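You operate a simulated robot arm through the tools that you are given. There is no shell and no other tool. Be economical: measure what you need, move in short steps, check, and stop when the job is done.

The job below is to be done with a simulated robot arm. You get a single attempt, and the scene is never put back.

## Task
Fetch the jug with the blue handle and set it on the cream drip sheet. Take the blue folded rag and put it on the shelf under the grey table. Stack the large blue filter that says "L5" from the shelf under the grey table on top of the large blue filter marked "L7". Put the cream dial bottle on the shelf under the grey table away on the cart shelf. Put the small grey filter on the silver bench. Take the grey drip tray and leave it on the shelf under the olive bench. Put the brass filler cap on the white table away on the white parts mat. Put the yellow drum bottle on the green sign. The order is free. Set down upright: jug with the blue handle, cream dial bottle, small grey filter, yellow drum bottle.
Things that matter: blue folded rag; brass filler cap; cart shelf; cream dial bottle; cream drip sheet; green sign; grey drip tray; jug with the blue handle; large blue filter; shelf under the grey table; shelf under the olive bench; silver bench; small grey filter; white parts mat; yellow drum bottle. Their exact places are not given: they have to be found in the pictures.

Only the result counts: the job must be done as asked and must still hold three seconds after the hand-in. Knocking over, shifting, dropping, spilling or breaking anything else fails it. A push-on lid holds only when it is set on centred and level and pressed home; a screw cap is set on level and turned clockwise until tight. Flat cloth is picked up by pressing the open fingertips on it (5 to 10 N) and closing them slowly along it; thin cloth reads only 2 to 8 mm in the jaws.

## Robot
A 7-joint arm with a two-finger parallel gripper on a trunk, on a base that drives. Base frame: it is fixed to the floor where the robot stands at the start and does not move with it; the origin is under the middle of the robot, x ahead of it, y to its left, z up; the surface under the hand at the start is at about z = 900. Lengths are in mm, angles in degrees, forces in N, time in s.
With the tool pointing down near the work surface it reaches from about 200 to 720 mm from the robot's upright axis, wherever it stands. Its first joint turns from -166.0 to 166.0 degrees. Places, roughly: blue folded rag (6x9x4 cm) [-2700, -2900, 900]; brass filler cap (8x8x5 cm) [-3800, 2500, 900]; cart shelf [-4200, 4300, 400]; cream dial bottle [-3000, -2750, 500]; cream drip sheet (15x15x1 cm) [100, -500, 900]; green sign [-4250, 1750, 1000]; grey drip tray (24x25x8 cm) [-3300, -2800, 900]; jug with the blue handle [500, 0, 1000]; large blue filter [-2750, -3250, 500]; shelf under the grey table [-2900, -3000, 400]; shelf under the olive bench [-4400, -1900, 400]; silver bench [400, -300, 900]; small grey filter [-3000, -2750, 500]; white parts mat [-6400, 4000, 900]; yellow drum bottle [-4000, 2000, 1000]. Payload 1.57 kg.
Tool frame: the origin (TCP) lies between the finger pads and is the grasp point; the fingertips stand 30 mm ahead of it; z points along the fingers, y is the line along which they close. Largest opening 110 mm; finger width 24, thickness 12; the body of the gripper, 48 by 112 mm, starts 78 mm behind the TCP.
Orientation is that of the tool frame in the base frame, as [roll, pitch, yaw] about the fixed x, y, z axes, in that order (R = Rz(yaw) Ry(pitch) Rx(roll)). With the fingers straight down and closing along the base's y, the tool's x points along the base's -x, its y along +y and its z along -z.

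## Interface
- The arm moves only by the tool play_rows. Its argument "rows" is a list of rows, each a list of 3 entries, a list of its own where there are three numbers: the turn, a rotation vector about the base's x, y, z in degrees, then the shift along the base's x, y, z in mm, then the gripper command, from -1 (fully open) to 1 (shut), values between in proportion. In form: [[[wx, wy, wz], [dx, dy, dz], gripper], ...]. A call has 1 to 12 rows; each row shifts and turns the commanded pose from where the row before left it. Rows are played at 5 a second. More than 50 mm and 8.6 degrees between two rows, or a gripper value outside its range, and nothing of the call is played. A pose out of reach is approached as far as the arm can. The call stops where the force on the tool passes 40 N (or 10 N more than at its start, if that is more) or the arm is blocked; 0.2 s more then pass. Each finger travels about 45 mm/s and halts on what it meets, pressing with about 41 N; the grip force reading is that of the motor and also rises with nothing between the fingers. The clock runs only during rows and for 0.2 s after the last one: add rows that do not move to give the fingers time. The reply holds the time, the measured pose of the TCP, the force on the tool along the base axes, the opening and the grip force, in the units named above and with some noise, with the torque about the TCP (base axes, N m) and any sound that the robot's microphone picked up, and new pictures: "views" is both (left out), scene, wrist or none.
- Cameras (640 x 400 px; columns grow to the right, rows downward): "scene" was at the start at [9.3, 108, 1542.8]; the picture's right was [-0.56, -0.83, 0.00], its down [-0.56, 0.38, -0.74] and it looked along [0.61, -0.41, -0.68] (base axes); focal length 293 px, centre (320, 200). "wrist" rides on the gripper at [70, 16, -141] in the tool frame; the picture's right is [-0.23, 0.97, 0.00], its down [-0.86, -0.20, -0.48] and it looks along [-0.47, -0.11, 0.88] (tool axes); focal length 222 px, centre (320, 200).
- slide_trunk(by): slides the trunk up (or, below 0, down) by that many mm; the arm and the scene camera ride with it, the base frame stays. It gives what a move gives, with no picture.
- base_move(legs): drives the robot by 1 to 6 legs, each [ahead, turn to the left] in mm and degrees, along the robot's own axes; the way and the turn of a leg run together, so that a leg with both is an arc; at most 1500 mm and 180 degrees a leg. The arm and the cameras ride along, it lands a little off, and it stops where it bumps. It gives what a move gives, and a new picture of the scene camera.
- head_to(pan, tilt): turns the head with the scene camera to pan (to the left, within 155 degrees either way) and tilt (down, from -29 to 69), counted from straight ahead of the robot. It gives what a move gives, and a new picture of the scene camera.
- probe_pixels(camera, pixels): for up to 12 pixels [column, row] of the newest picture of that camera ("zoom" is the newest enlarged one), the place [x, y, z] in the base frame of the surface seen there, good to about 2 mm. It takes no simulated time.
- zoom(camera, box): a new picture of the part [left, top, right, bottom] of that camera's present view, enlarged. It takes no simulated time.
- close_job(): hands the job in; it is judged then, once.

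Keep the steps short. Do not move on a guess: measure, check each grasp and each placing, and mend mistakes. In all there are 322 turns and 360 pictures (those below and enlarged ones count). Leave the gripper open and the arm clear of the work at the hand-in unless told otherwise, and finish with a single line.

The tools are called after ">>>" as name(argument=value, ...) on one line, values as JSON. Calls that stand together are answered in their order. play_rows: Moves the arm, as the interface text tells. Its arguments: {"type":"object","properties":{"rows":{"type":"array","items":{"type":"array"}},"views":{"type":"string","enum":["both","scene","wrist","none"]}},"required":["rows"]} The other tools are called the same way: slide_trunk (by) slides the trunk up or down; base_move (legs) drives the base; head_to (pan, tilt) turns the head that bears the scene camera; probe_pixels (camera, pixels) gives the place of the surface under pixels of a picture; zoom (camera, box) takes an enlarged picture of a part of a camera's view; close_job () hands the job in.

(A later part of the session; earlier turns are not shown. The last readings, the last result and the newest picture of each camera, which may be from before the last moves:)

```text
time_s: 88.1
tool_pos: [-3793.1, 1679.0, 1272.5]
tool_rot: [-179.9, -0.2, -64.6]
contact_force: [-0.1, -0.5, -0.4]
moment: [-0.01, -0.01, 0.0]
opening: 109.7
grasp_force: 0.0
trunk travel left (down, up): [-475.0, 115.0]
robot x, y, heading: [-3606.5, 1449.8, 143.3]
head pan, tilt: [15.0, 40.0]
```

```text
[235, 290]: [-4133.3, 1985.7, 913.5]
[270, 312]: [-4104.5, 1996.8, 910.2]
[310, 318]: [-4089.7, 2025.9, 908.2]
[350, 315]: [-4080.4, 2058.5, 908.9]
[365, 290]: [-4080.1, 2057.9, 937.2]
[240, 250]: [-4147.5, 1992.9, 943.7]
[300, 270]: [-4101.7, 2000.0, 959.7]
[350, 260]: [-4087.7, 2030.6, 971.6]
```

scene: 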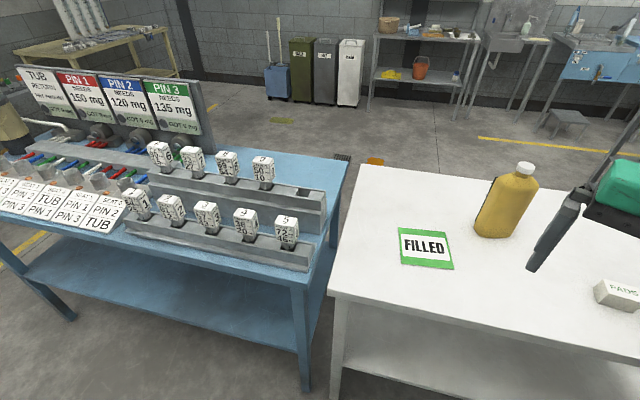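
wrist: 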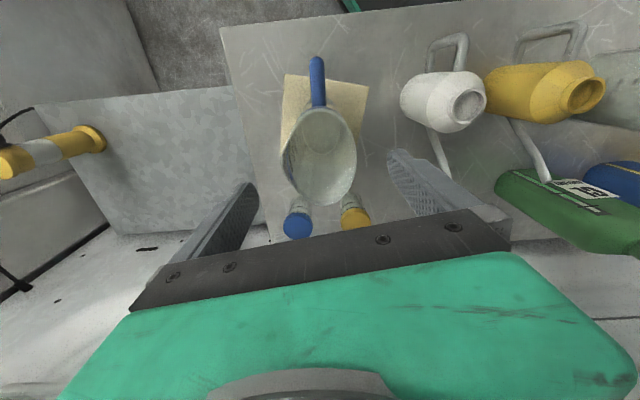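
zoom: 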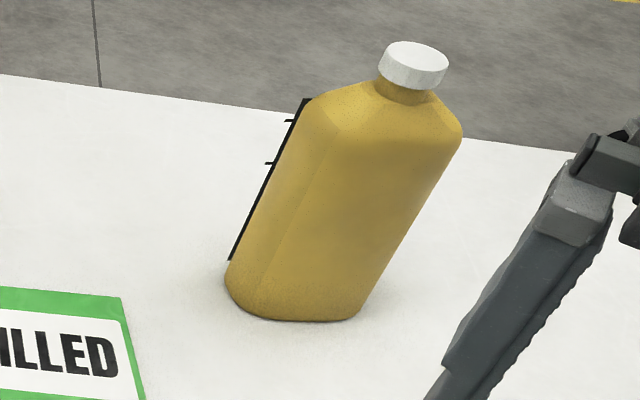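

The bottle is about 100 x 55 mm in section, centred at (-4118,2036), cap top at 1139. Its thin side lies along -18°. It is 776 mm away, so I drive 140 mm closer.

>>> base_move(legs=[[140, 0]])

```text
time_s: 89.4
tool_pos: [-3904.2, 1761.3, 1272.0]
tool_rot: [-179.9, -0.3, -64.6]
contact_force: [-0.4, -0.7, -0.2]
moment: [-0.02, 0.03, 0.01]
opening: 109.9
grasp_force: 0.2
trunk travel left (down, up): [-475.0, 115.0]
robot x, y, heading: [-3724.2, 1529.7, 143.3]
head pan, tilt: [15.0, 40.0]
```

scene: 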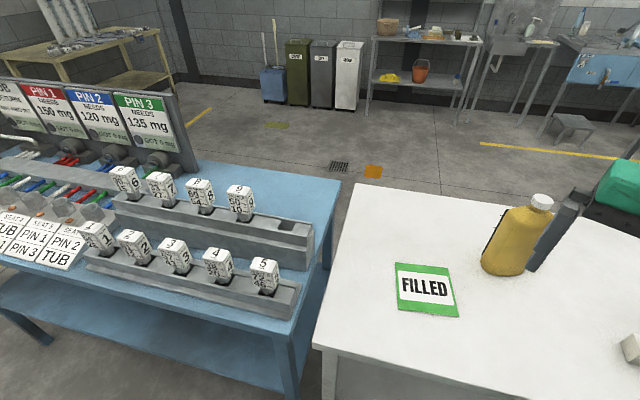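

I move over the bottle, turning by -43.3°, and stop at z 1200.

>>> play_rows(rows=[[[0, 0, -5.4], [-26.75, 34.4, -9], -1], [[0, 0, -5.4], [-26.75, 34.4, -9], -1], [[0, 0, -5.4], [-26.75, 34.4, -9], -1], [[0, 0, -5.4], [-26.75, 34.4, -9], -1], [[0, 0, -5.4], [-26.75, 34.4, -9], -1], [[0, 0, -5.4], [-26.75, 34.4, -9], -1], [[0, 0, -5.4], [-26.75, 34.4, -9], -1], [[0, 0, -5.4], [-26.75, 34.4, -9], -1], [[0, 0, 0], [0, 0, 0], -1]])

```text
time_s: 91.4
tool_pos: [-4111.9, 2027.9, 1204.6]
tool_rot: [-179.8, -0.3, -106.5]
contact_force: [-0.3, 0.7, -0.4]
moment: [-0.04, -0.03, 0.0]
opening: 109.9
grasp_force: 0.1
out of reach, approached as far as the arm can: row 8
trunk travel left (down, up): [-475.0, 115.0]
robot x, y, heading: [-3724.8, 1532.6, 143.2]
head pan, tilt: [15.0, 40.0]
```

scene: 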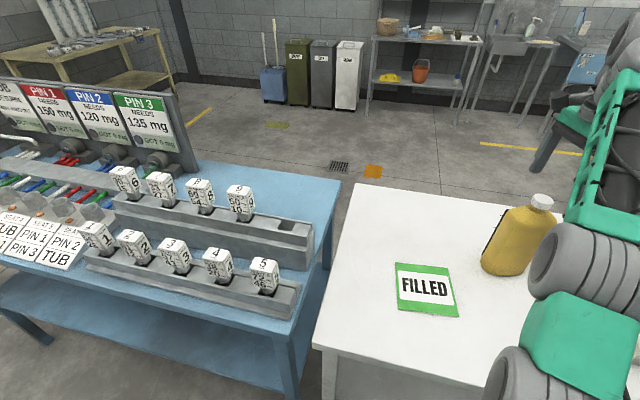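
wrist: 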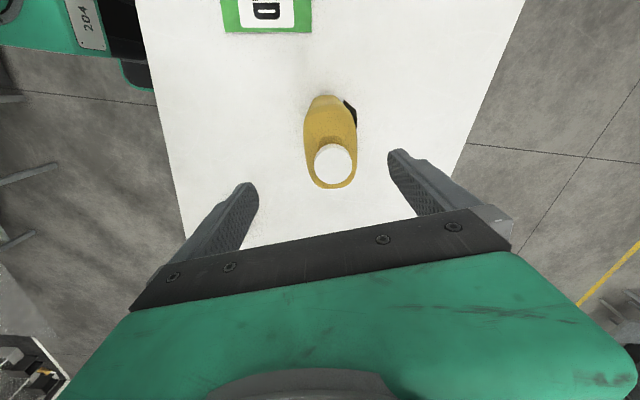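

The bottle is centred between the fingers. I check its cap and edges in the wrist view.

>>> probe_pixels(camera="wrist", pixels=[[316, 165], [349, 165], [332, 148], [333, 182], [332, 165], [306, 130], [355, 135], [325, 98], [315, 183], [356, 175]])

```text
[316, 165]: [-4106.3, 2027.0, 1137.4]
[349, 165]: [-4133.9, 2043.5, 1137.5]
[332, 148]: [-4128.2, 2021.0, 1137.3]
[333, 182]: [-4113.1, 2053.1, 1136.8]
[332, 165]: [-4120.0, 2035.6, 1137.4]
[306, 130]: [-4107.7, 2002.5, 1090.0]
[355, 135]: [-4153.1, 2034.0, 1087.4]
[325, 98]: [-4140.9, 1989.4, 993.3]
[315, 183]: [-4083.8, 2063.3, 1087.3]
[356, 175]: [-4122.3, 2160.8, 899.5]
```

>>> play_rows(rows=[[[0, 0, 0], [0, 0, -45], -1], [[0, 0, -1], [-4, 4, -35], -1], [[0, 0, 0], [-4, 4, -35], -1], [[0, 0, 0], [0, 0, -20], -1], [[0, 0, 0], [0, 0, 0], -1]], views="wrist")

```text
time_s: 92.6
tool_pos: [-4117.4, 2036.9, 1068.2]
tool_rot: [-179.8, -0.2, -108.7]
contact_force: [-0.6, -0.7, -1.0]
moment: [0.0, 0.01, 0.01]
opening: 110.0
grasp_force: 0.1
trunk travel left (down, up): [-475.0, 115.0]
robot x, y, heading: [-3722.3, 1529.8, 143.4]
head pan, tilt: [15.0, 40.0]
```

wrist: 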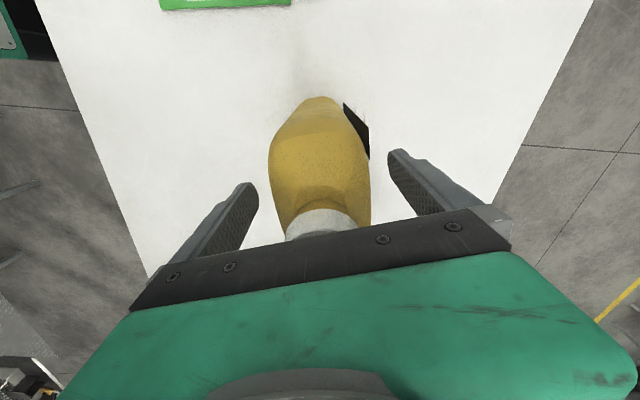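

The fingers stand on both sides. I close slowly.

>>> play_rows(rows=[[[0, 0, 0], [0, 0, 0], -0.5], [[0, 0, 0], [0, 0, 0], -0.1], [[0, 0, 0], [0, 0, 0], 0.2], [[0, 0, 0], [0, 0, 0], 0.5], [[0, 0, 0], [0, 0, 0], 1], [[0, 0, 0], [0, 0, 0], 1], [[0, 0, 0], [0, 0, 8], 1], [[0, 0, 0], [0, 0, 12], 1], [[0, 0, 0], [0, 0, 0], 1]], views="wrist")

```text
time_s: 94.6
tool_pos: [-4119.8, 2036.0, 1085.5]
tool_rot: [-179.9, -0.3, -108.7]
contact_force: [-0.5, 0.5, -3.1]
moment: [0.03, 0.01, 0.02]
opening: 65.1
grasp_force: 41.2
trunk travel left (down, up): [-475.0, 115.0]
robot x, y, heading: [-3723.1, 1532.0, 143.3]
head pan, tilt: [15.0, 40.0]
```

wrist: 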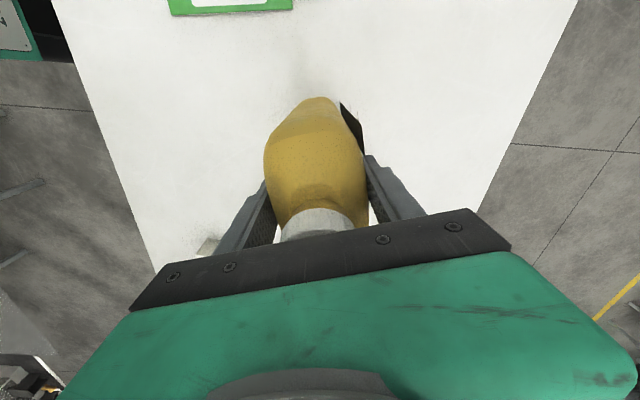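

It holds (65 mm, 41 N). I lift and carry it to the sign centre (-4138,1807).

>>> play_rows(rows=[[[0, 0, 0], [0, 0, 30], 1], [[0, 0, 0], [-3, -38, 0], 1], [[0, 0, 0], [-3, -38, 0], 1], [[0, 0, 0], [-3, -38, 0], 1], [[0, 0, 0], [-3, -38, 0], 1], [[0, 0, 0], [-3, -38, 0], 1], [[0, 0, 0], [-3, -39, 0], 1], [[0, 0, 0], [0, 0, -20], 1], [[0, 0, 0], [0, 0, 0], 1]], views="both")

```text
time_s: 96.6
tool_pos: [-4139.7, 1807.0, 1093.6]
tool_rot: [-179.9, -0.2, -108.8]
contact_force: [-0.2, 0.2, -2.4]
moment: [0.0, 0.02, 0.0]
opening: 64.7
grasp_force: 40.7
trunk travel left (down, up): [-475.0, 115.0]
robot x, y, heading: [-3723.7, 1531.8, 143.3]
head pan, tilt: [15.0, 40.0]
```

scene: 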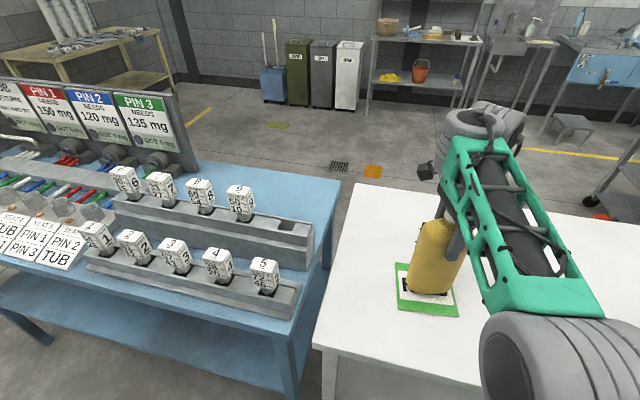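
wrist: 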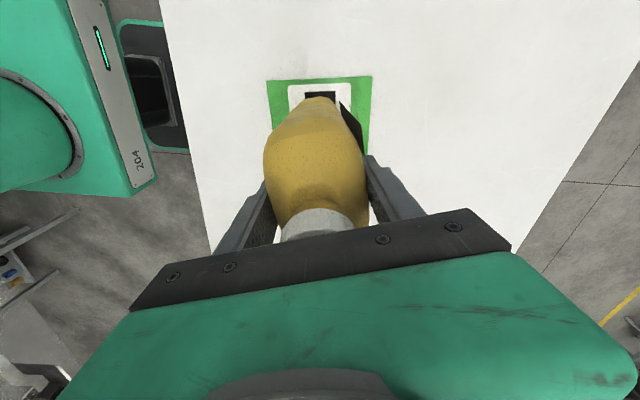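

I lower it onto the sign until it touches at z about 1071.

>>> play_rows(rows=[[[0, 0, 0], [0, 0, -10], 1], [[0, 0, 0], [0, 0, -7], 1], [[0, 0, 0], [0, 0, -3], 1], [[0, 0, 0], [0, 0, -2], 1], [[0, 0, 0], [0, 0, -1], 1], [[0, 0, 0], [0, 0, 0], 1]], views="none")

```text
time_s: 98.0
tool_pos: [-4137.7, 1807.3, 1073.5]
tool_rot: [-179.9, -0.2, -108.8]
contact_force: [-0.1, 0.1, -1.2]
moment: [-0.07, 0.12, -0.01]
opening: 64.4
grasp_force: 41.6
trunk travel left (down, up): [-475.0, 115.0]
robot x, y, heading: [-3720.8, 1532.1, 143.3]
head pan, tilt: [15.0, 40.0]
```

>>> play_rows(rows=[[[0, 0, 0], [0, 0, -1.5], 1], [[0, 0, 0], [0, 0, 0], 1]], views="none")

```text
time_s: 98.6
tool_pos: [-4137.1, 1808.8, 1073.1]
tool_rot: [-180.0, -0.2, -108.8]
contact_force: [-1.0, 1.9, 3.8]
moment: [-0.19, 0.33, -0.13]
opening: 64.4
grasp_force: 41.2
trunk travel left (down, up): [-475.0, 115.0]
robot x, y, heading: [-3721.9, 1532.2, 143.4]
head pan, tilt: [15.0, 40.0]
```

It touches (3.8 N upward). I open and rise.

>>> play_rows(rows=[[[0, 0, 0], [0, 0, 0], 0.3], [[0, 0, 0], [0, 0, 0], 0], [[0, 0, 0], [0, 0, 0], -0.4], [[0, 0, 0], [0, 0, 0], -1], [[0, 0, 0], [0, 0, 0], -1], [[0, 0, 0], [0, 0, 30], -1], [[0, 0, 0], [0, 0, 40], -1], [[0, 0, 0], [0, 0, 40], -1], [[0, 0, 0], [0, 0, 40], -1], [[0, 0, 0], [0, 0, 0], -1]], views="both")

```text
time_s: 100.8
tool_pos: [-4136.0, 1807.5, 1225.6]
tool_rot: [179.9, -0.1, -108.8]
contact_force: [1.4, -0.4, 1.2]
moment: [0.06, 0.09, -0.03]
opening: 110.0
grasp_force: 0.0
trunk travel left (down, up): [-475.0, 115.0]
robot x, y, heading: [-3721.5, 1533.8, 143.4]
head pan, tilt: [15.0, 40.0]
```

scene: 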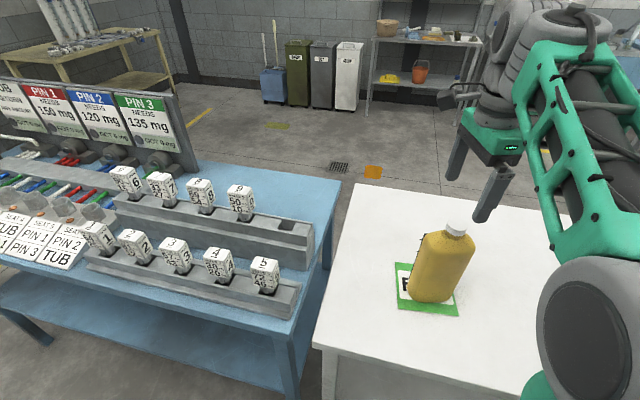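
wrist: 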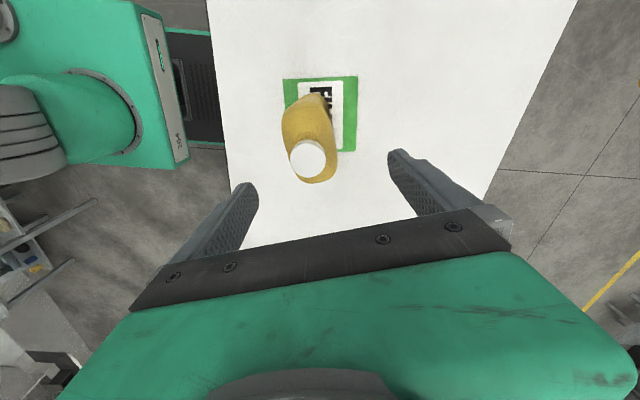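

The bottle stands on the sign. I check that its foot lies inside the sign and that it stands straight.

>>> probe_pixels(camera="wrist", pixels=[[307, 143], [307, 177], [290, 160], [324, 160], [283, 79], [357, 75], [355, 150], [300, 140], [325, 100]])

>>> probe_pixels(camera="scene", pixels=[[410, 295], [425, 301], [445, 300], [415, 250], [440, 260], [397, 262], [400, 308], [457, 316]])

```text
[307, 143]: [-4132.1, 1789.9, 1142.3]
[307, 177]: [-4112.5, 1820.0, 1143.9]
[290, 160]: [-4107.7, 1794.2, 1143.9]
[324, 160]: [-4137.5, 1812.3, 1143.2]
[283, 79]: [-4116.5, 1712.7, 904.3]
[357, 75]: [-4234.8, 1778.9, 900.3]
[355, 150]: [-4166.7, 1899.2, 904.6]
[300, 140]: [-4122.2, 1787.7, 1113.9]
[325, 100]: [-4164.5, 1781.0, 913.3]
```

```text
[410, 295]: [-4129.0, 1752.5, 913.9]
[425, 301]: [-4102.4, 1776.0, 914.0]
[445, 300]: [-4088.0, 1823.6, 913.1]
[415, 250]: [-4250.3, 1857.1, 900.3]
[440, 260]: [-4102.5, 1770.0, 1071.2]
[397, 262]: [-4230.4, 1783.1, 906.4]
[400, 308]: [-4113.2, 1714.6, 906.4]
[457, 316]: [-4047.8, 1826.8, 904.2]
```

The bottle is well inside the sign and upright. I tuck the arm, then drive along the table to the brass cap.

>>> play_rows(rows=[[[0, 0, 0], [38.7, -7.5, 8], -1], [[0, 0, 0], [38.7, -7.5, 8], -1], [[0, 0, 0], [38.7, -7.5, 8], -1], [[0, 0, 0], [38.7, -7.5, 8], -1], [[0, 0, 0], [38.7, -7.5, 8], -1], [[0, 0, 0], [38.7, -7.5, 8], -1]], views="none")

>>> base_move(legs=[[-250, 0], [0, -90], [640, 0], [0, 90], [240, 0]])

```text
time_s: 102.2
tool_pos: [-3905.4, 1763.8, 1272.1]
tool_rot: [-179.9, -0.2, -108.9]
contact_force: [0.9, 0.0, 1.2]
moment: [0.02, 0.0, 0.03]
opening: 109.7
grasp_force: 0.0
trunk travel left (down, up): [-475.0, 115.0]
robot x, y, heading: [-3721.6, 1532.5, 143.5]
head pan, tilt: [15.0, 40.0]
```

```text
time_s: 116.2
tool_pos: [-3456.7, 2269.1, 1271.7]
tool_rot: [-179.9, -0.2, -113.1]
contact_force: [-0.8, 0.5, 0.1]
moment: [-0.04, -0.02, -0.02]
opening: 110.1
grasp_force: 0.1
trunk travel left (down, up): [-475.0, 115.0]
robot x, y, heading: [-3292.1, 2024.6, 139.1]
head pan, tilt: [15.0, 40.0]
```

scene: 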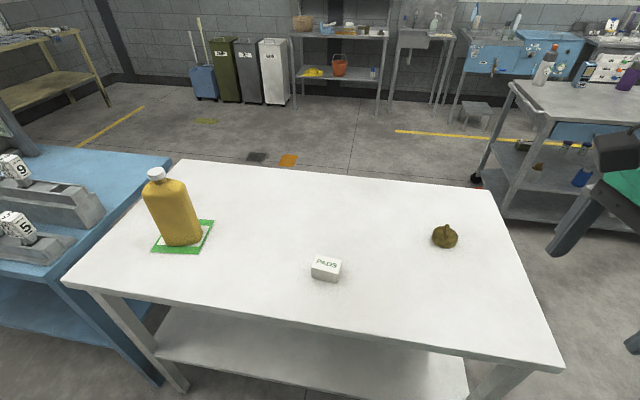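

>>> base_move(legs=[[60, 0]])

>>> zoom(camera="scene", box=[400, 190, 500, 260])

```text
time_s: 117.2
tool_pos: [-3501.7, 2306.5, 1271.5]
tool_rot: [-179.8, -0.3, -113.0]
contact_force: [0.6, -0.6, 0.0]
moment: [-0.05, -0.01, -0.01]
opening: 109.9
grasp_force: 0.1
trunk travel left (down, up): [-475.0, 115.0]
robot x, y, heading: [-3334.0, 2062.4, 139.1]
head pan, tilt: [15.0, 40.0]
```

scene: 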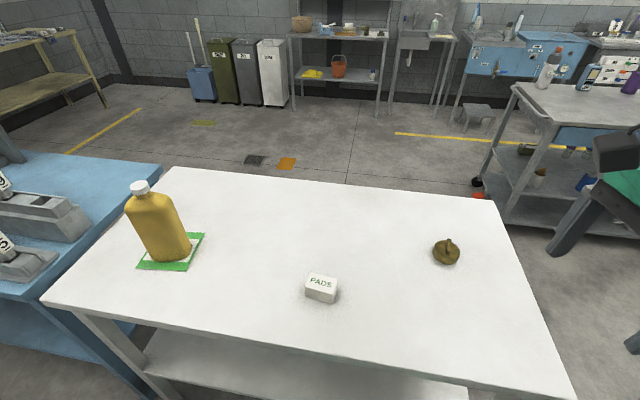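

```text
5.71 times, centred on (450, 225) of scene
```

zoom: 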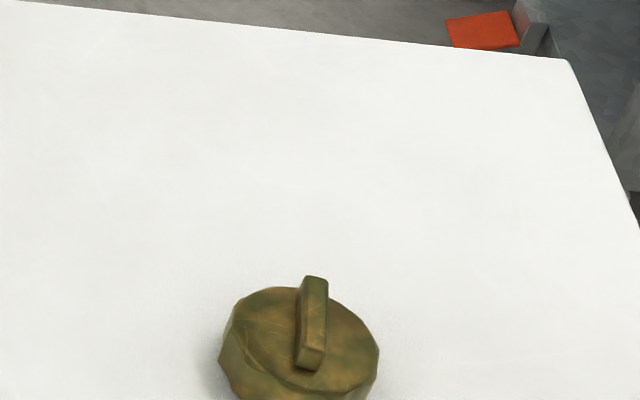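

The cap has a ridge across its top. I enlarge it again with the whole cap in view and measure.

>>> zoom(camera="scene", box=[420, 225, 476, 275])

>>> probe_pixels(camera="zoom", pixels=[[298, 165], [310, 185], [335, 165], [335, 260], [300, 255], [150, 260], [445, 270], [300, 400], [230, 200], [400, 380], [200, 380], [325, 210]])

```text
8.00 times, centred on (448, 250) of scene
```

zoom: 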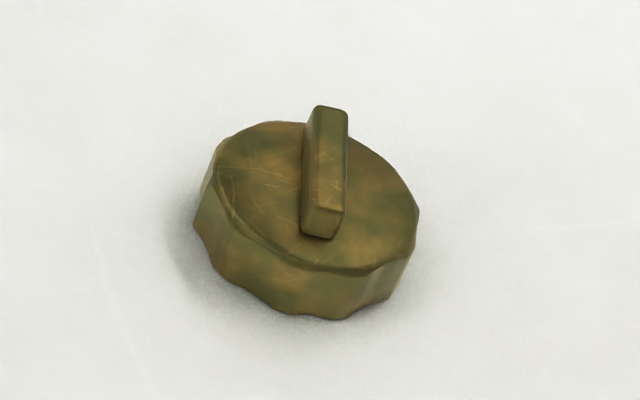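

```text
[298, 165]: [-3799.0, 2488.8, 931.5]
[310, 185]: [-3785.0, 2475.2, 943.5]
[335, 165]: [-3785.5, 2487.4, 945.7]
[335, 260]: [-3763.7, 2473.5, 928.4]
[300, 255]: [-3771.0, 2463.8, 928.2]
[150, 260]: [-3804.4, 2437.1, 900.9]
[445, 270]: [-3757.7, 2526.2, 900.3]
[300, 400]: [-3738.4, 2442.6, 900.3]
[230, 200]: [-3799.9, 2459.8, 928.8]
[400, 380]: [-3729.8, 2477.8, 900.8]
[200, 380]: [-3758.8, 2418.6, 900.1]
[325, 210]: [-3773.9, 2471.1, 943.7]
```

>>> probe_pixels(camera="zoom", pixels=[[218, 150], [215, 185], [255, 235], [330, 272], [385, 262], [415, 212], [390, 165], [285, 123], [333, 112], [318, 112], [340, 205], [312, 205]])

```text
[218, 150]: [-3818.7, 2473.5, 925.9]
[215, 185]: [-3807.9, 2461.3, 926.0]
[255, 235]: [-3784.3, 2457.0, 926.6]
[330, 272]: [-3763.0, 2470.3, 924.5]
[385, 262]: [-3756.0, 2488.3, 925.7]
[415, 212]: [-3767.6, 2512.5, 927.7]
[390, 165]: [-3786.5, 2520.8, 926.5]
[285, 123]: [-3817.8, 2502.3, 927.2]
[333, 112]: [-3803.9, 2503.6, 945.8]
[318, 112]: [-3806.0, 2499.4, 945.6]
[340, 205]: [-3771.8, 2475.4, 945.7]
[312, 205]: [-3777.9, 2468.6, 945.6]
```

Cap disc: centre (-3788.5,2486.5), about 68 mm across, top 927, ridge top 946. I go above it.

>>> play_rows(rows=[[[0, 0, 0], [-28.65, 18, -27], -1], [[0, 0, 0], [-28.65, 18, -27], -1], [[0, 0, 0], [-28.65, 18, -27], -1], [[0, 0, 0], [-28.65, 18, -27], -1], [[0, 0, 0], [-28.65, 18, -27], -1], [[0, 0, 0], [-28.65, 18, -27], -1], [[0, 0, 0], [-28.65, 18, -27], -1], [[0, 0, 0], [-28.65, 18, -27], -1], [[0, 0, 0], [-28.65, 18, -27], -1], [[0, 0, 0], [-28.65, 18, -27], -1], [[0, 0, 0], [0, 0, 0], -1]], views="wrist")

```text
time_s: 119.6
tool_pos: [-3789.6, 2484.4, 1003.0]
tool_rot: [-179.9, -0.2, -113.0]
contact_force: [1.0, 0.0, 0.1]
moment: [-0.02, -0.03, 0.02]
opening: 110.1
grasp_force: 0.0
trunk travel left (down, up): [-475.0, 115.0]
robot x, y, heading: [-3333.2, 2064.4, 139.3]
head pan, tilt: [15.0, 40.0]
```

wrist: 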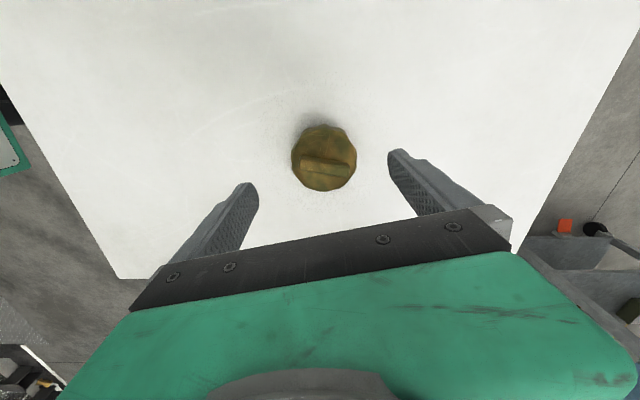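

Centred. I go down to z 936 and close slowly.

>>> play_rows(rows=[[[0, 0, 0], [0, 1.5, -40], -1], [[0, 0, 0], [0, 0, -20], -1], [[0, 0, 0], [0, 0, -7], -1], [[0, 0, 0], [0, 0, 0], -0.5], [[0, 0, 0], [0, 0, 0], -0.1], [[0, 0, 0], [0, 0, 0], 0.15], [[0, 0, 0], [0, 0, 0], 0.35], [[0, 0, 0], [0, 0, 0], 0.6], [[0, 0, 0], [0, 0, 0], 1], [[0, 0, 0], [0, 0, 0], 1]], views="wrist")

```text
time_s: 121.8
tool_pos: [-3791.9, 2491.6, 942.3]
tool_rot: [-179.5, -0.3, -113.0]
contact_force: [1.1, 0.2, 1.3]
moment: [0.04, 0.05, 0.02]
opening: 68.5
grasp_force: 41.0
out of reach, approached as far as the arm can: row 3
trunk travel left (down, up): [-475.0, 115.0]
robot x, y, heading: [-3331.5, 2060.9, 139.1]
head pan, tilt: [15.0, 40.0]
```

wrist: 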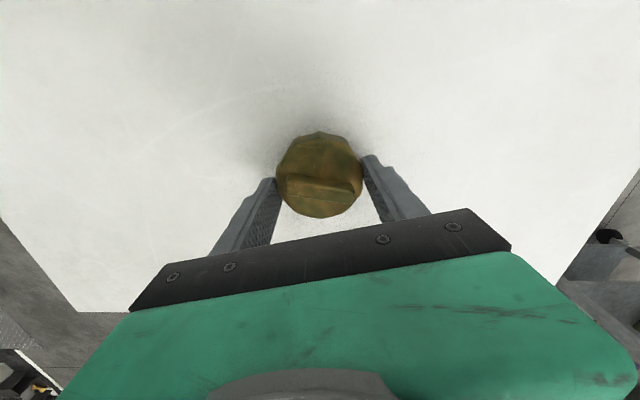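

It is held at 68.5 mm. I lift and check.

>>> play_rows(rows=[[[0, 0, 0], [0, 0, 15], 1], [[0, 0, 0], [0, 0, 40], 1], [[0, 0, 0], [0, 0, 45], 1], [[0, 0, 0], [0, 0, 0], 1]], views="wrist")

```text
time_s: 122.8
tool_pos: [-3791.3, 2487.7, 1041.2]
tool_rot: [-179.8, -0.3, -113.0]
contact_force: [0.0, 0.3, -3.0]
moment: [0.04, -0.01, 0.02]
opening: 68.6
grasp_force: 41.3
trunk travel left (down, up): [-475.0, 115.0]
robot x, y, heading: [-3334.6, 2059.7, 139.1]
head pan, tilt: [15.0, 40.0]
```

wrist: 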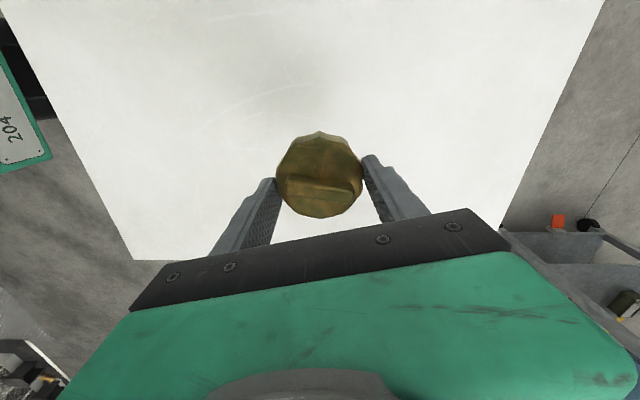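

Held level. I tuck the arm in with the cap and look toward (-6400,4000).

>>> play_rows(rows=[[[0, 0, 0], [36, -22.6, 24], 1], [[0, 0, 0], [36, -22.6, 24], 1], [[0, 0, 0], [36, -22.6, 24], 1], [[0, 0, 0], [36, -22.6, 24], 1], [[0, 0, 0], [36, -22.6, 24], 1], [[0, 0, 0], [36, -22.6, 24], 1], [[0, 0, 0], [36, -22.6, 24], 1], [[0, 0, 0], [36, -22.6, 24], 1]], views="none")

>>> head_to(pan=8, tilt=15)

>>> zoom(camera="scene", box=[240, 80, 500, 240])

```text
time_s: 124.6
tool_pos: [-3519.3, 2323.6, 1177.6]
tool_rot: [178.9, -0.9, -113.0]
contact_force: [0.8, -0.6, -2.8]
moment: [0.01, 0.02, 0.03]
opening: 68.5
grasp_force: 41.1
out of reach, approached as far as the arm can: row 6, 7, 8
trunk travel left (down, up): [-475.0, 115.0]
robot x, y, heading: [-3336.4, 2060.6, 139.1]
head pan, tilt: [15.0, 40.0]
```

```text
time_s: 125.5
tool_pos: [-3520.7, 2324.4, 1177.5]
tool_rot: [179.2, -1.0, -113.0]
contact_force: [-0.7, -0.1, -2.8]
moment: [-0.01, 0.02, 0.0]
opening: 68.3
grasp_force: 40.9
trunk travel left (down, up): [-475.0, 115.0]
robot x, y, heading: [-3338.4, 2064.7, 139.1]
head pan, tilt: [8.0, 15.0]
```

scene: 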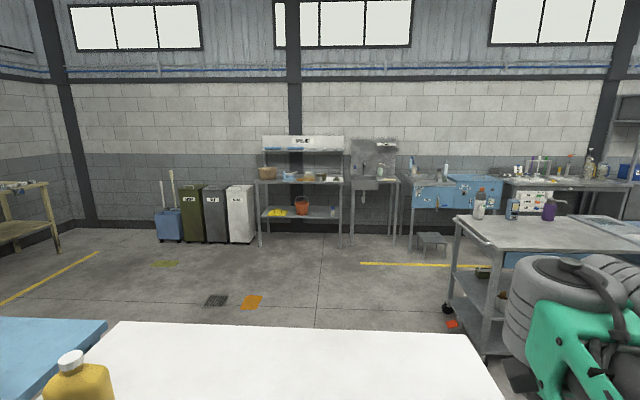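

```text
2.46 times, centred on (370, 160) of scene
```

zoom: 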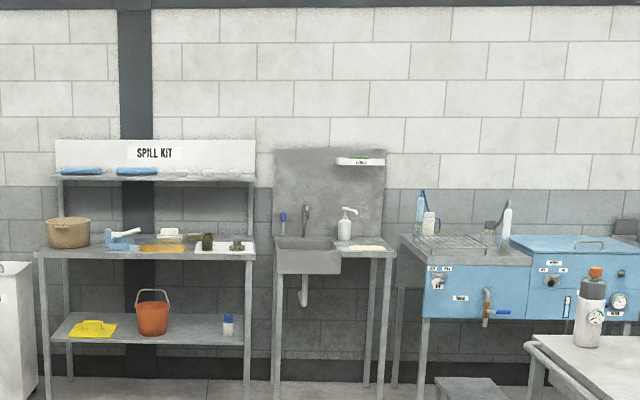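

>>> probe_pixels(camera="zoom", pixels=[[230, 250], [195, 240], [370, 247], [45, 252], [255, 252], [280, 385], [245, 395], [395, 250], [390, 380], [60, 360], [420, 265], [485, 395]])

>>> probe_pixels(camera="scene", pixels=[[240, 240], [460, 225], [485, 345], [445, 308], [415, 245], [446, 250], [250, 302], [370, 265], [460, 300]])

```text
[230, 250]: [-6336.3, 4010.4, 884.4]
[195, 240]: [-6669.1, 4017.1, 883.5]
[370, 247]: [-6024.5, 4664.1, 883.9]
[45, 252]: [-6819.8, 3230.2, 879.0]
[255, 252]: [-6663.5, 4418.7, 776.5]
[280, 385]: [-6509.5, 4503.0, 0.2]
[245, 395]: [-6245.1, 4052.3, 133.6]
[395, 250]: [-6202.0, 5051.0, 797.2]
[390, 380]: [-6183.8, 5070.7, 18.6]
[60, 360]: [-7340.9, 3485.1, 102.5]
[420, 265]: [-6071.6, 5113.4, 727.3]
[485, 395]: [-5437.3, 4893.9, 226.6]
```

```text
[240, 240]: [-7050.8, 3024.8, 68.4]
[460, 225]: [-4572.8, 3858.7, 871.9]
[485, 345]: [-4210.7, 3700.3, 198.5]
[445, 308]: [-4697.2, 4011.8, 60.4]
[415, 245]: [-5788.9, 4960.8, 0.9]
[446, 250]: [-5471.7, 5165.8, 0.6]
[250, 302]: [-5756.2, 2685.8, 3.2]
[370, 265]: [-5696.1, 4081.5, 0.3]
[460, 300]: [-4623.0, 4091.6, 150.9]
```

The white mat is on the rack at (-6336,4010). I must go around the right end of the white table. First part: back, along the table, then forward past its end.

>>> base_move(legs=[[-200, 0], [0, -86], [1019, 0], [0, 90], [1152, 0], [0, 57.3]])

```text
time_s: 147.7
tool_pos: [-3880.9, 3307.2, 1177.3]
tool_rot: [179.1, -0.9, -46.0]
contact_force: [0.4, -0.5, -3.6]
moment: [-0.04, -0.03, 0.03]
opening: 68.2
grasp_force: 41.4
trunk travel left (down, up): [-475.0, 115.0]
robot x, y, heading: [-3565.8, 3377.5, -153.9]
head pan, tilt: [8.0, 15.0]
```

scene: 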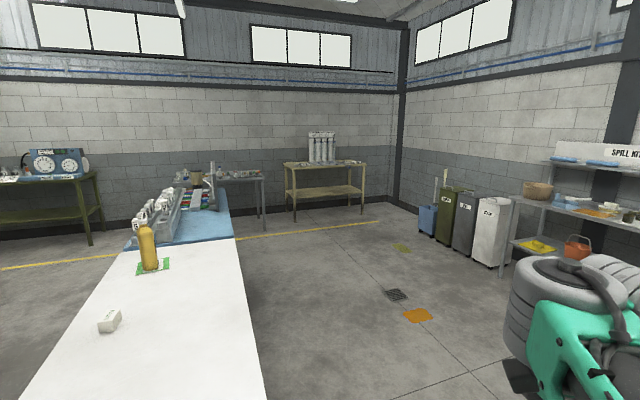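

>>> base_move(legs=[[0, -7], [1311, 0], [0, -54], [1300, 0]])

>>> head_to(pan=0, tilt=35)

```text
time_s: 163.5
tool_pos: [-6025.3, 4018.5, 1177.1]
tool_rot: [179.2, -0.9, -111.4]
contact_force: [0.1, -0.7, -2.7]
moment: [0.0, 0.04, 0.01]
opening: 67.7
grasp_force: 41.3
trunk travel left (down, up): [-475.0, 115.0]
robot x, y, heading: [-5833.4, 3762.8, 140.8]
head pan, tilt: [8.0, 15.0]
```

scene: 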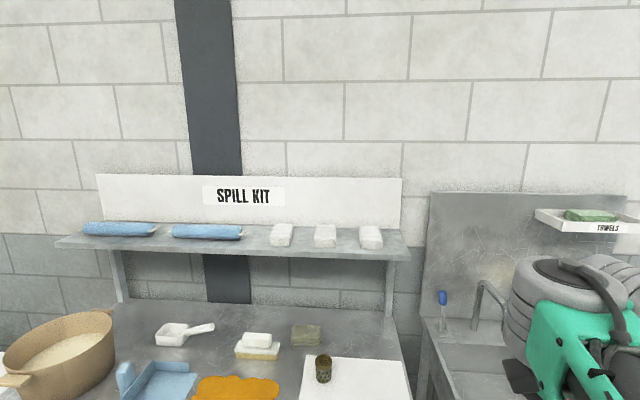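

```text
time_s: 164.3
tool_pos: [-6025.0, 4019.6, 1177.7]
tool_rot: [179.1, -1.0, -111.3]
contact_force: [1.0, -0.4, -2.9]
moment: [0.04, 0.02, -0.01]
opening: 67.5
grasp_force: 41.1
trunk travel left (down, up): [-475.0, 115.0]
robot x, y, heading: [-5832.8, 3764.1, 140.8]
head pan, tilt: [0.0, 35.0]
```

scene: 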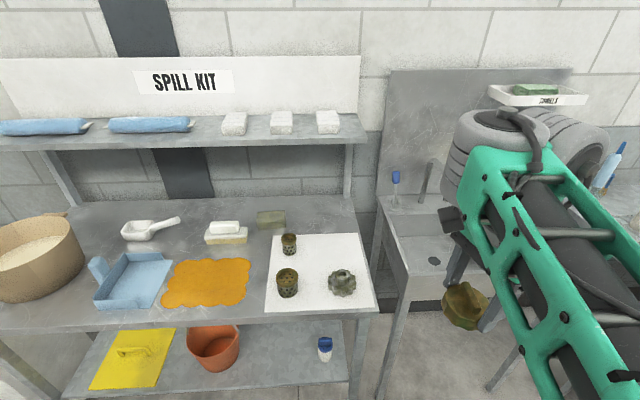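

The white mat lies at (320,270) with three things on it. I measure the mat, its things and the upper shelf.

>>> probe_pixels(camera="scene", pixels=[[272, 236], [356, 234], [373, 307], [268, 308], [290, 237], [289, 250], [287, 272], [287, 295], [342, 275], [340, 295], [325, 285], [355, 280]])

>>> probe_pixels(camera="scene", pixels=[[300, 140], [340, 142], [365, 145], [350, 190], [378, 312], [380, 200], [440, 265], [260, 325], [355, 370], [340, 290], [320, 245], [312, 265]])

```text
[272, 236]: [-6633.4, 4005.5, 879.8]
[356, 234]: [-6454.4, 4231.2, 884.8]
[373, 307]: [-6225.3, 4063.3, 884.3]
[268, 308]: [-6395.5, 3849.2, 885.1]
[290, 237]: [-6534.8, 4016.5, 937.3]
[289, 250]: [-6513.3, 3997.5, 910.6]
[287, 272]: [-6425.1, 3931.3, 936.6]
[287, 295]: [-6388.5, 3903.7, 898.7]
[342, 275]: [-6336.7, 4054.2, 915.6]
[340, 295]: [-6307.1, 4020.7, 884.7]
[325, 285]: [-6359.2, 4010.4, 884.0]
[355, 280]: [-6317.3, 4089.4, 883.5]
```

```text
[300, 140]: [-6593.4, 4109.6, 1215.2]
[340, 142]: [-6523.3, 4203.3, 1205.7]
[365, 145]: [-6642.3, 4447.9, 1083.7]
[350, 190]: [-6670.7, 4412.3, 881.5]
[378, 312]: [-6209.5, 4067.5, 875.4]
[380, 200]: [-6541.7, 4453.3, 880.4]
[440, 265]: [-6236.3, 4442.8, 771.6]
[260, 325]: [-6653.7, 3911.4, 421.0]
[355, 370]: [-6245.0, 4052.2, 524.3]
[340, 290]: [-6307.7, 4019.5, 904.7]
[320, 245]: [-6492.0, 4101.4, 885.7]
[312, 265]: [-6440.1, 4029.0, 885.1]
```

Free spot on the mat: about (-6428,4096), well away from the other three things. I drive 75 mm closer first.

>>> base_move(legs=[[75, 0]])

```text
time_s: 165.4
tool_pos: [-6082.8, 4065.0, 1175.8]
tool_rot: [179.1, -1.1, -111.4]
contact_force: [0.1, 0.7, -3.3]
moment: [0.01, -0.04, -0.03]
opening: 67.6
grasp_force: 40.7
trunk travel left (down, up): [-475.0, 115.0]
robot x, y, heading: [-5888.9, 3806.2, 141.0]
head pan, tilt: [0.0, 35.0]
```

scene: 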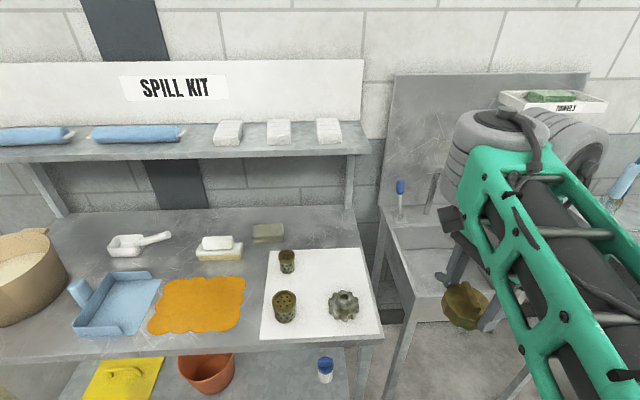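

>>> play_rows(rows=[[[0.07, -0.12, 7.44], [-34.5, 3.1, -15], 1], [[0.07, -0.12, 7.44], [-34.5, 3.1, -15], 1], [[0.07, -0.12, 7.44], [-34.5, 3.1, -15], 1], [[0.07, -0.12, 7.44], [-34.5, 3.1, -15], 1], [[0.07, -0.12, 7.44], [-34.5, 3.1, -15], 1], [[0.07, -0.12, 7.44], [-34.5, 3.1, -15], 1], [[0.07, -0.12, 7.44], [-34.5, 3.1, -15], 1], [[0.07, -0.12, 7.44], [-34.5, 3.1, -15], 1], [[0.07, -0.12, 7.44], [-34.5, 3.1, -15], 1], [[0.07, -0.12, 7.44], [-34.5, 3.1, -15], 1], [[0, 0, 0], [0, 0, 0], 1]])

```text
time_s: 167.8
tool_pos: [-6412.3, 4092.2, 1041.4]
tool_rot: [-179.2, -0.1, -40.3]
contact_force: [0.0, -1.0, -3.1]
moment: [-0.02, -0.03, -0.03]
opening: 67.9
grasp_force: 41.0
out of reach, approached as far as the arm can: row 1, 2
trunk travel left (down, up): [-475.0, 115.0]
robot x, y, heading: [-5888.8, 3807.8, 140.8]
head pan, tilt: [0.0, 35.0]
```

scene: 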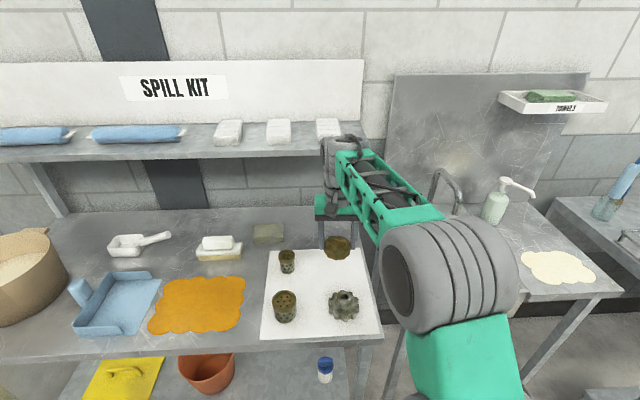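
wrist: 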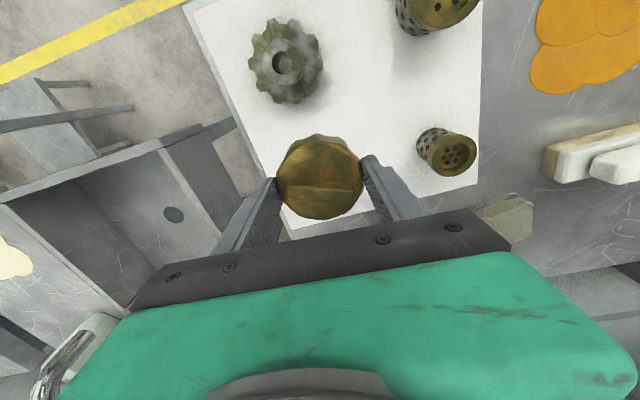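

The cap is over a free part of the mat. I level the tool and lower it (touch expected near z 927).

>>> play_rows(rows=[[[-0.6, 0.5, 0], [0, 0, -30], 1], [[0, 0, 0], [0, 0, -40], 1], [[0, 0, 0], [0, 0, -30], 1], [[0, 0, 0], [0, 0, 0], 1]], views="wrist")

```text
time_s: 168.8
tool_pos: [-6405.4, 4092.0, 941.4]
tool_rot: [-180.0, 0.0, -40.5]
contact_force: [0.9, -0.1, -2.4]
moment: [-0.03, 0.02, 0.03]
opening: 67.7
grasp_force: 40.7
trunk travel left (down, up): [-475.0, 115.0]
robot x, y, heading: [-5888.0, 3807.6, 140.6]
head pan, tilt: [0.0, 35.0]
```

wrist: 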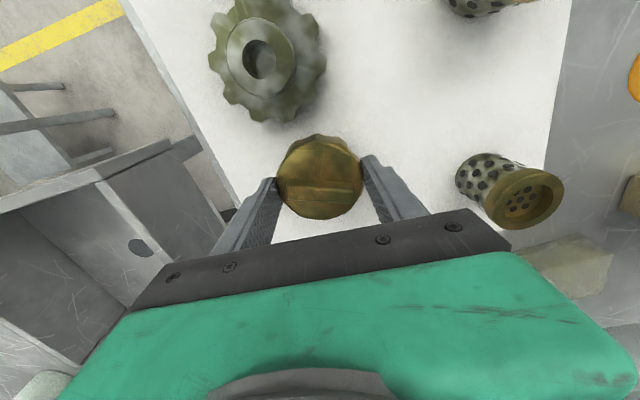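

>>> play_rows(rows=[[[0, 0, 0], [0, 0, -8], 1], [[0, 0, 0], [0, 0, -3], 1], [[0, 0, 0], [0, 0, -2], 1], [[0, 0, 0], [0, 0, 0], 1]], views="none")

```text
time_s: 169.8
tool_pos: [-6406.8, 4093.5, 927.7]
tool_rot: [-180.0, -0.1, -40.5]
contact_force: [-0.2, 0.0, -3.4]
moment: [0.04, -0.04, 0.0]
opening: 67.5
grasp_force: 41.4
trunk travel left (down, up): [-475.0, 115.0]
robot x, y, heading: [-5887.7, 3811.9, 140.6]
head pan, tilt: [0.0, 35.0]
```

>>> play_rows(rows=[[[0, 0, 0], [0, 0, -2], 1], [[0, 0, 0], [0, 0, -1], 1], [[0, 0, 0], [0, 0, 0], 1]], views="none")

```text
time_s: 170.6
tool_pos: [-6407.2, 4092.9, 926.6]
tool_rot: [180.0, 0.0, -40.4]
contact_force: [0.9, -1.6, 8.9]
moment: [-0.32, -0.33, -0.07]
opening: 67.6
grasp_force: 40.7
trunk travel left (down, up): [-475.0, 115.0]
robot x, y, heading: [-5888.4, 3808.7, 140.9]
head pan, tilt: [0.0, 35.0]
```

It touches (8.9 N). I open and rise.

>>> play_rows(rows=[[[0, 0, 0], [0, 0, 0.5], 0.25], [[0, 0, 0], [0, 0, 0], 0], [[0, 0, 0], [0, 0, 0], -0.4], [[0, 0, 0], [0, 0, 0], -0.9], [[0, 0, 0], [0, 0, 0], -0.9], [[0, 0, 0], [0, 0, 30], -0.9], [[0, 0, 0], [0, 0, 40], -0.9], [[0, 0, 0], [0, 0, 40], -1], [[0, 0, 0], [0, 0, 0], -1]], views="wrist")

```text
time_s: 172.6
tool_pos: [-6407.5, 4093.2, 1036.5]
tool_rot: [179.9, -0.1, -40.5]
contact_force: [-0.1, -0.3, 1.1]
moment: [-0.02, -0.02, 0.01]
opening: 110.0
grasp_force: 0.1
trunk travel left (down, up): [-475.0, 115.0]
robot x, y, heading: [-5891.8, 3806.4, 141.0]
head pan, tilt: [0.0, 35.0]
```

wrist: 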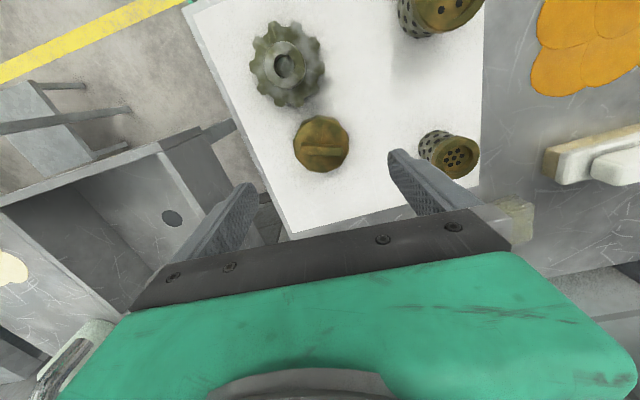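

The cap lies on the mat. I tuck the arm and look left for the way to the grey table and olive bench.

>>> play_rows(rows=[[[0, 0, 0], [40.6, -13.7, 18], -1], [[0, 0, 0], [40.6, -13.7, 18], -1], [[0, 0, 0], [40.6, -13.7, 18], -1], [[0, 0, 0], [40.6, -13.7, 18], -1], [[0, 0, 0], [40.6, -13.7, 18], -1], [[0, 0, 0], [40.6, -13.7, 18], -1], [[0, 0, 0], [40.6, -13.7, 18], -1]], views="none")

>>> head_to(pan=110, tilt=12)

>>> probe_pixels(camera="scene", pixels=[[100, 200], [200, 200], [300, 200], [400, 200], [500, 200], [100, 250], [200, 250], [300, 250], [400, 250], [500, 250], [320, 180], [450, 180]])

```text
time_s: 174.2
tool_pos: [-6124.4, 3993.1, 1162.7]
tool_rot: [-180.0, 0.0, -40.4]
contact_force: [0.2, 0.3, 0.0]
moment: [0.0, 0.01, 0.02]
opening: 110.3
grasp_force: 0.0
trunk travel left (down, up): [-475.0, 115.0]
robot x, y, heading: [-5889.9, 3808.1, 140.7]
head pan, tilt: [0.0, 35.0]
```

```text
time_s: 176.0
tool_pos: [-6126.2, 3993.8, 1161.8]
tool_rot: [179.9, -0.1, -40.5]
contact_force: [0.8, -0.2, -0.3]
moment: [-0.01, -0.01, 0.01]
opening: 110.1
grasp_force: 0.0
trunk travel left (down, up): [-475.0, 115.0]
robot x, y, heading: [-5887.3, 3809.1, 140.7]
head pan, tilt: [110.0, 12.0]
```

scene: 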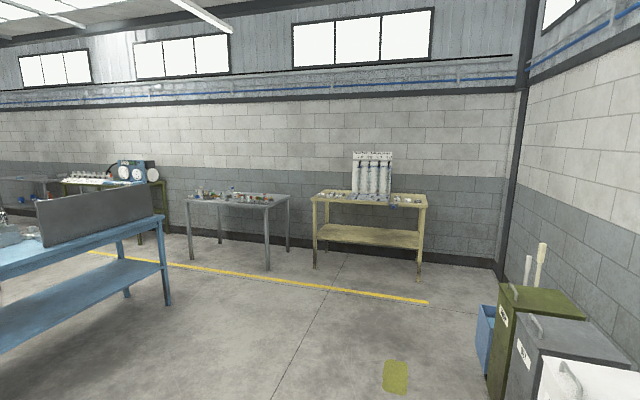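

```text
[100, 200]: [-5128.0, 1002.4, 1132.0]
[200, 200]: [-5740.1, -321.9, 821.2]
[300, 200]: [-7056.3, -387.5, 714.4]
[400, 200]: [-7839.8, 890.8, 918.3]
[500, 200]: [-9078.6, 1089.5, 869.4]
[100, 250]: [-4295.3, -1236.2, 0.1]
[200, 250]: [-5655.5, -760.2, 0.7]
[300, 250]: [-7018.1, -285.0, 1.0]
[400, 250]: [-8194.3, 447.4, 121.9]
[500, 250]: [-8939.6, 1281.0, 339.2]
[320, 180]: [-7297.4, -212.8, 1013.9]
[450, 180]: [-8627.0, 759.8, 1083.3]
```

The way along the left side is free. I drive back from the rack and then down that aisle.

>>> base_move(legs=[[-1350, 0], [0, 97.6], [1358, 0], [1359, 0]])

>>> head_to(pan=75, tilt=15)

```text
time_s: 199.5
tool_pos: [-6463.7, 460.1, 1161.6]
tool_rot: [180.0, -0.1, 55.2]
contact_force: [-0.2, 0.9, -0.1]
moment: [0.02, 0.0, -0.05]
opening: 110.2
grasp_force: 0.0
trunk travel left (down, up): [-475.0, 115.0]
robot x, y, heading: [-6300.6, 711.3, -123.5]
head pan, tilt: [110.0, 12.0]
```

scene: 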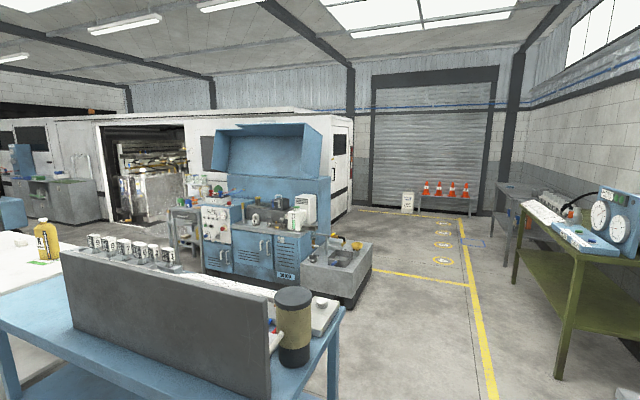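

```text
time_s: 200.5
tool_pos: [-6464.1, 459.8, 1161.3]
tool_rot: [-180.0, 0.0, 55.3]
contact_force: [0.2, 0.5, -0.7]
moment: [0.01, 0.04, -0.01]
opening: 109.9
grasp_force: 0.0
trunk travel left (down, up): [-475.0, 115.0]
robot x, y, heading: [-6303.7, 712.9, -123.4]
head pan, tilt: [75.0, 15.0]
```

scene: 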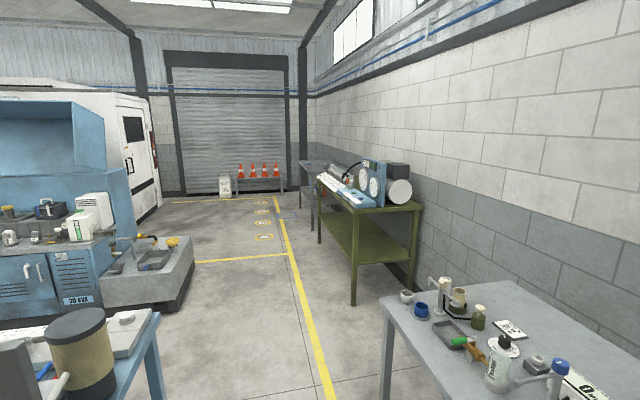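

The olive bench and behind it the grey table stand along the right wall. I measure the corridor.

>>> probe_pixels(camera="scene", pixels=[[353, 303], [413, 290], [320, 242], [313, 225], [302, 200], [170, 310], [105, 303], [190, 250], [385, 310], [150, 380], [283, 190], [355, 200]])

>>> zoom(camera="scene", box=[240, 140, 400, 240])

```text
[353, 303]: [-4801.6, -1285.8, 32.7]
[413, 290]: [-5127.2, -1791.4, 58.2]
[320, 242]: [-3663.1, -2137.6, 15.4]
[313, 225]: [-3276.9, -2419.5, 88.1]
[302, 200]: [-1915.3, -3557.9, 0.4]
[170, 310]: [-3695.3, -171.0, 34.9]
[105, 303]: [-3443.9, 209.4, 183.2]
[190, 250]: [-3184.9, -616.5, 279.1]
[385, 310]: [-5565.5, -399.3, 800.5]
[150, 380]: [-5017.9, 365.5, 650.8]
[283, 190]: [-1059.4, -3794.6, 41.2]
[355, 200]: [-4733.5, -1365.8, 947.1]
```

```text
4.00 times, centred on (320, 190) of scene
```

zoom: 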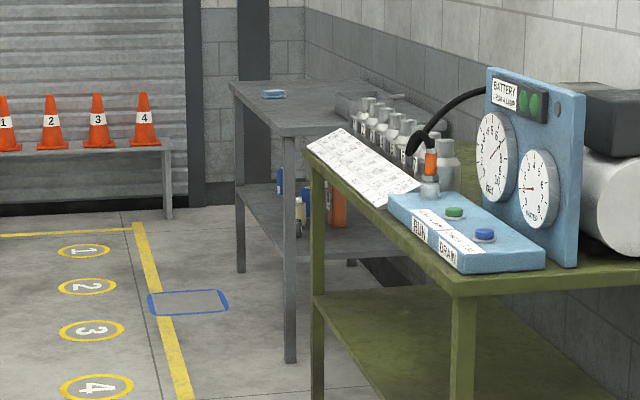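

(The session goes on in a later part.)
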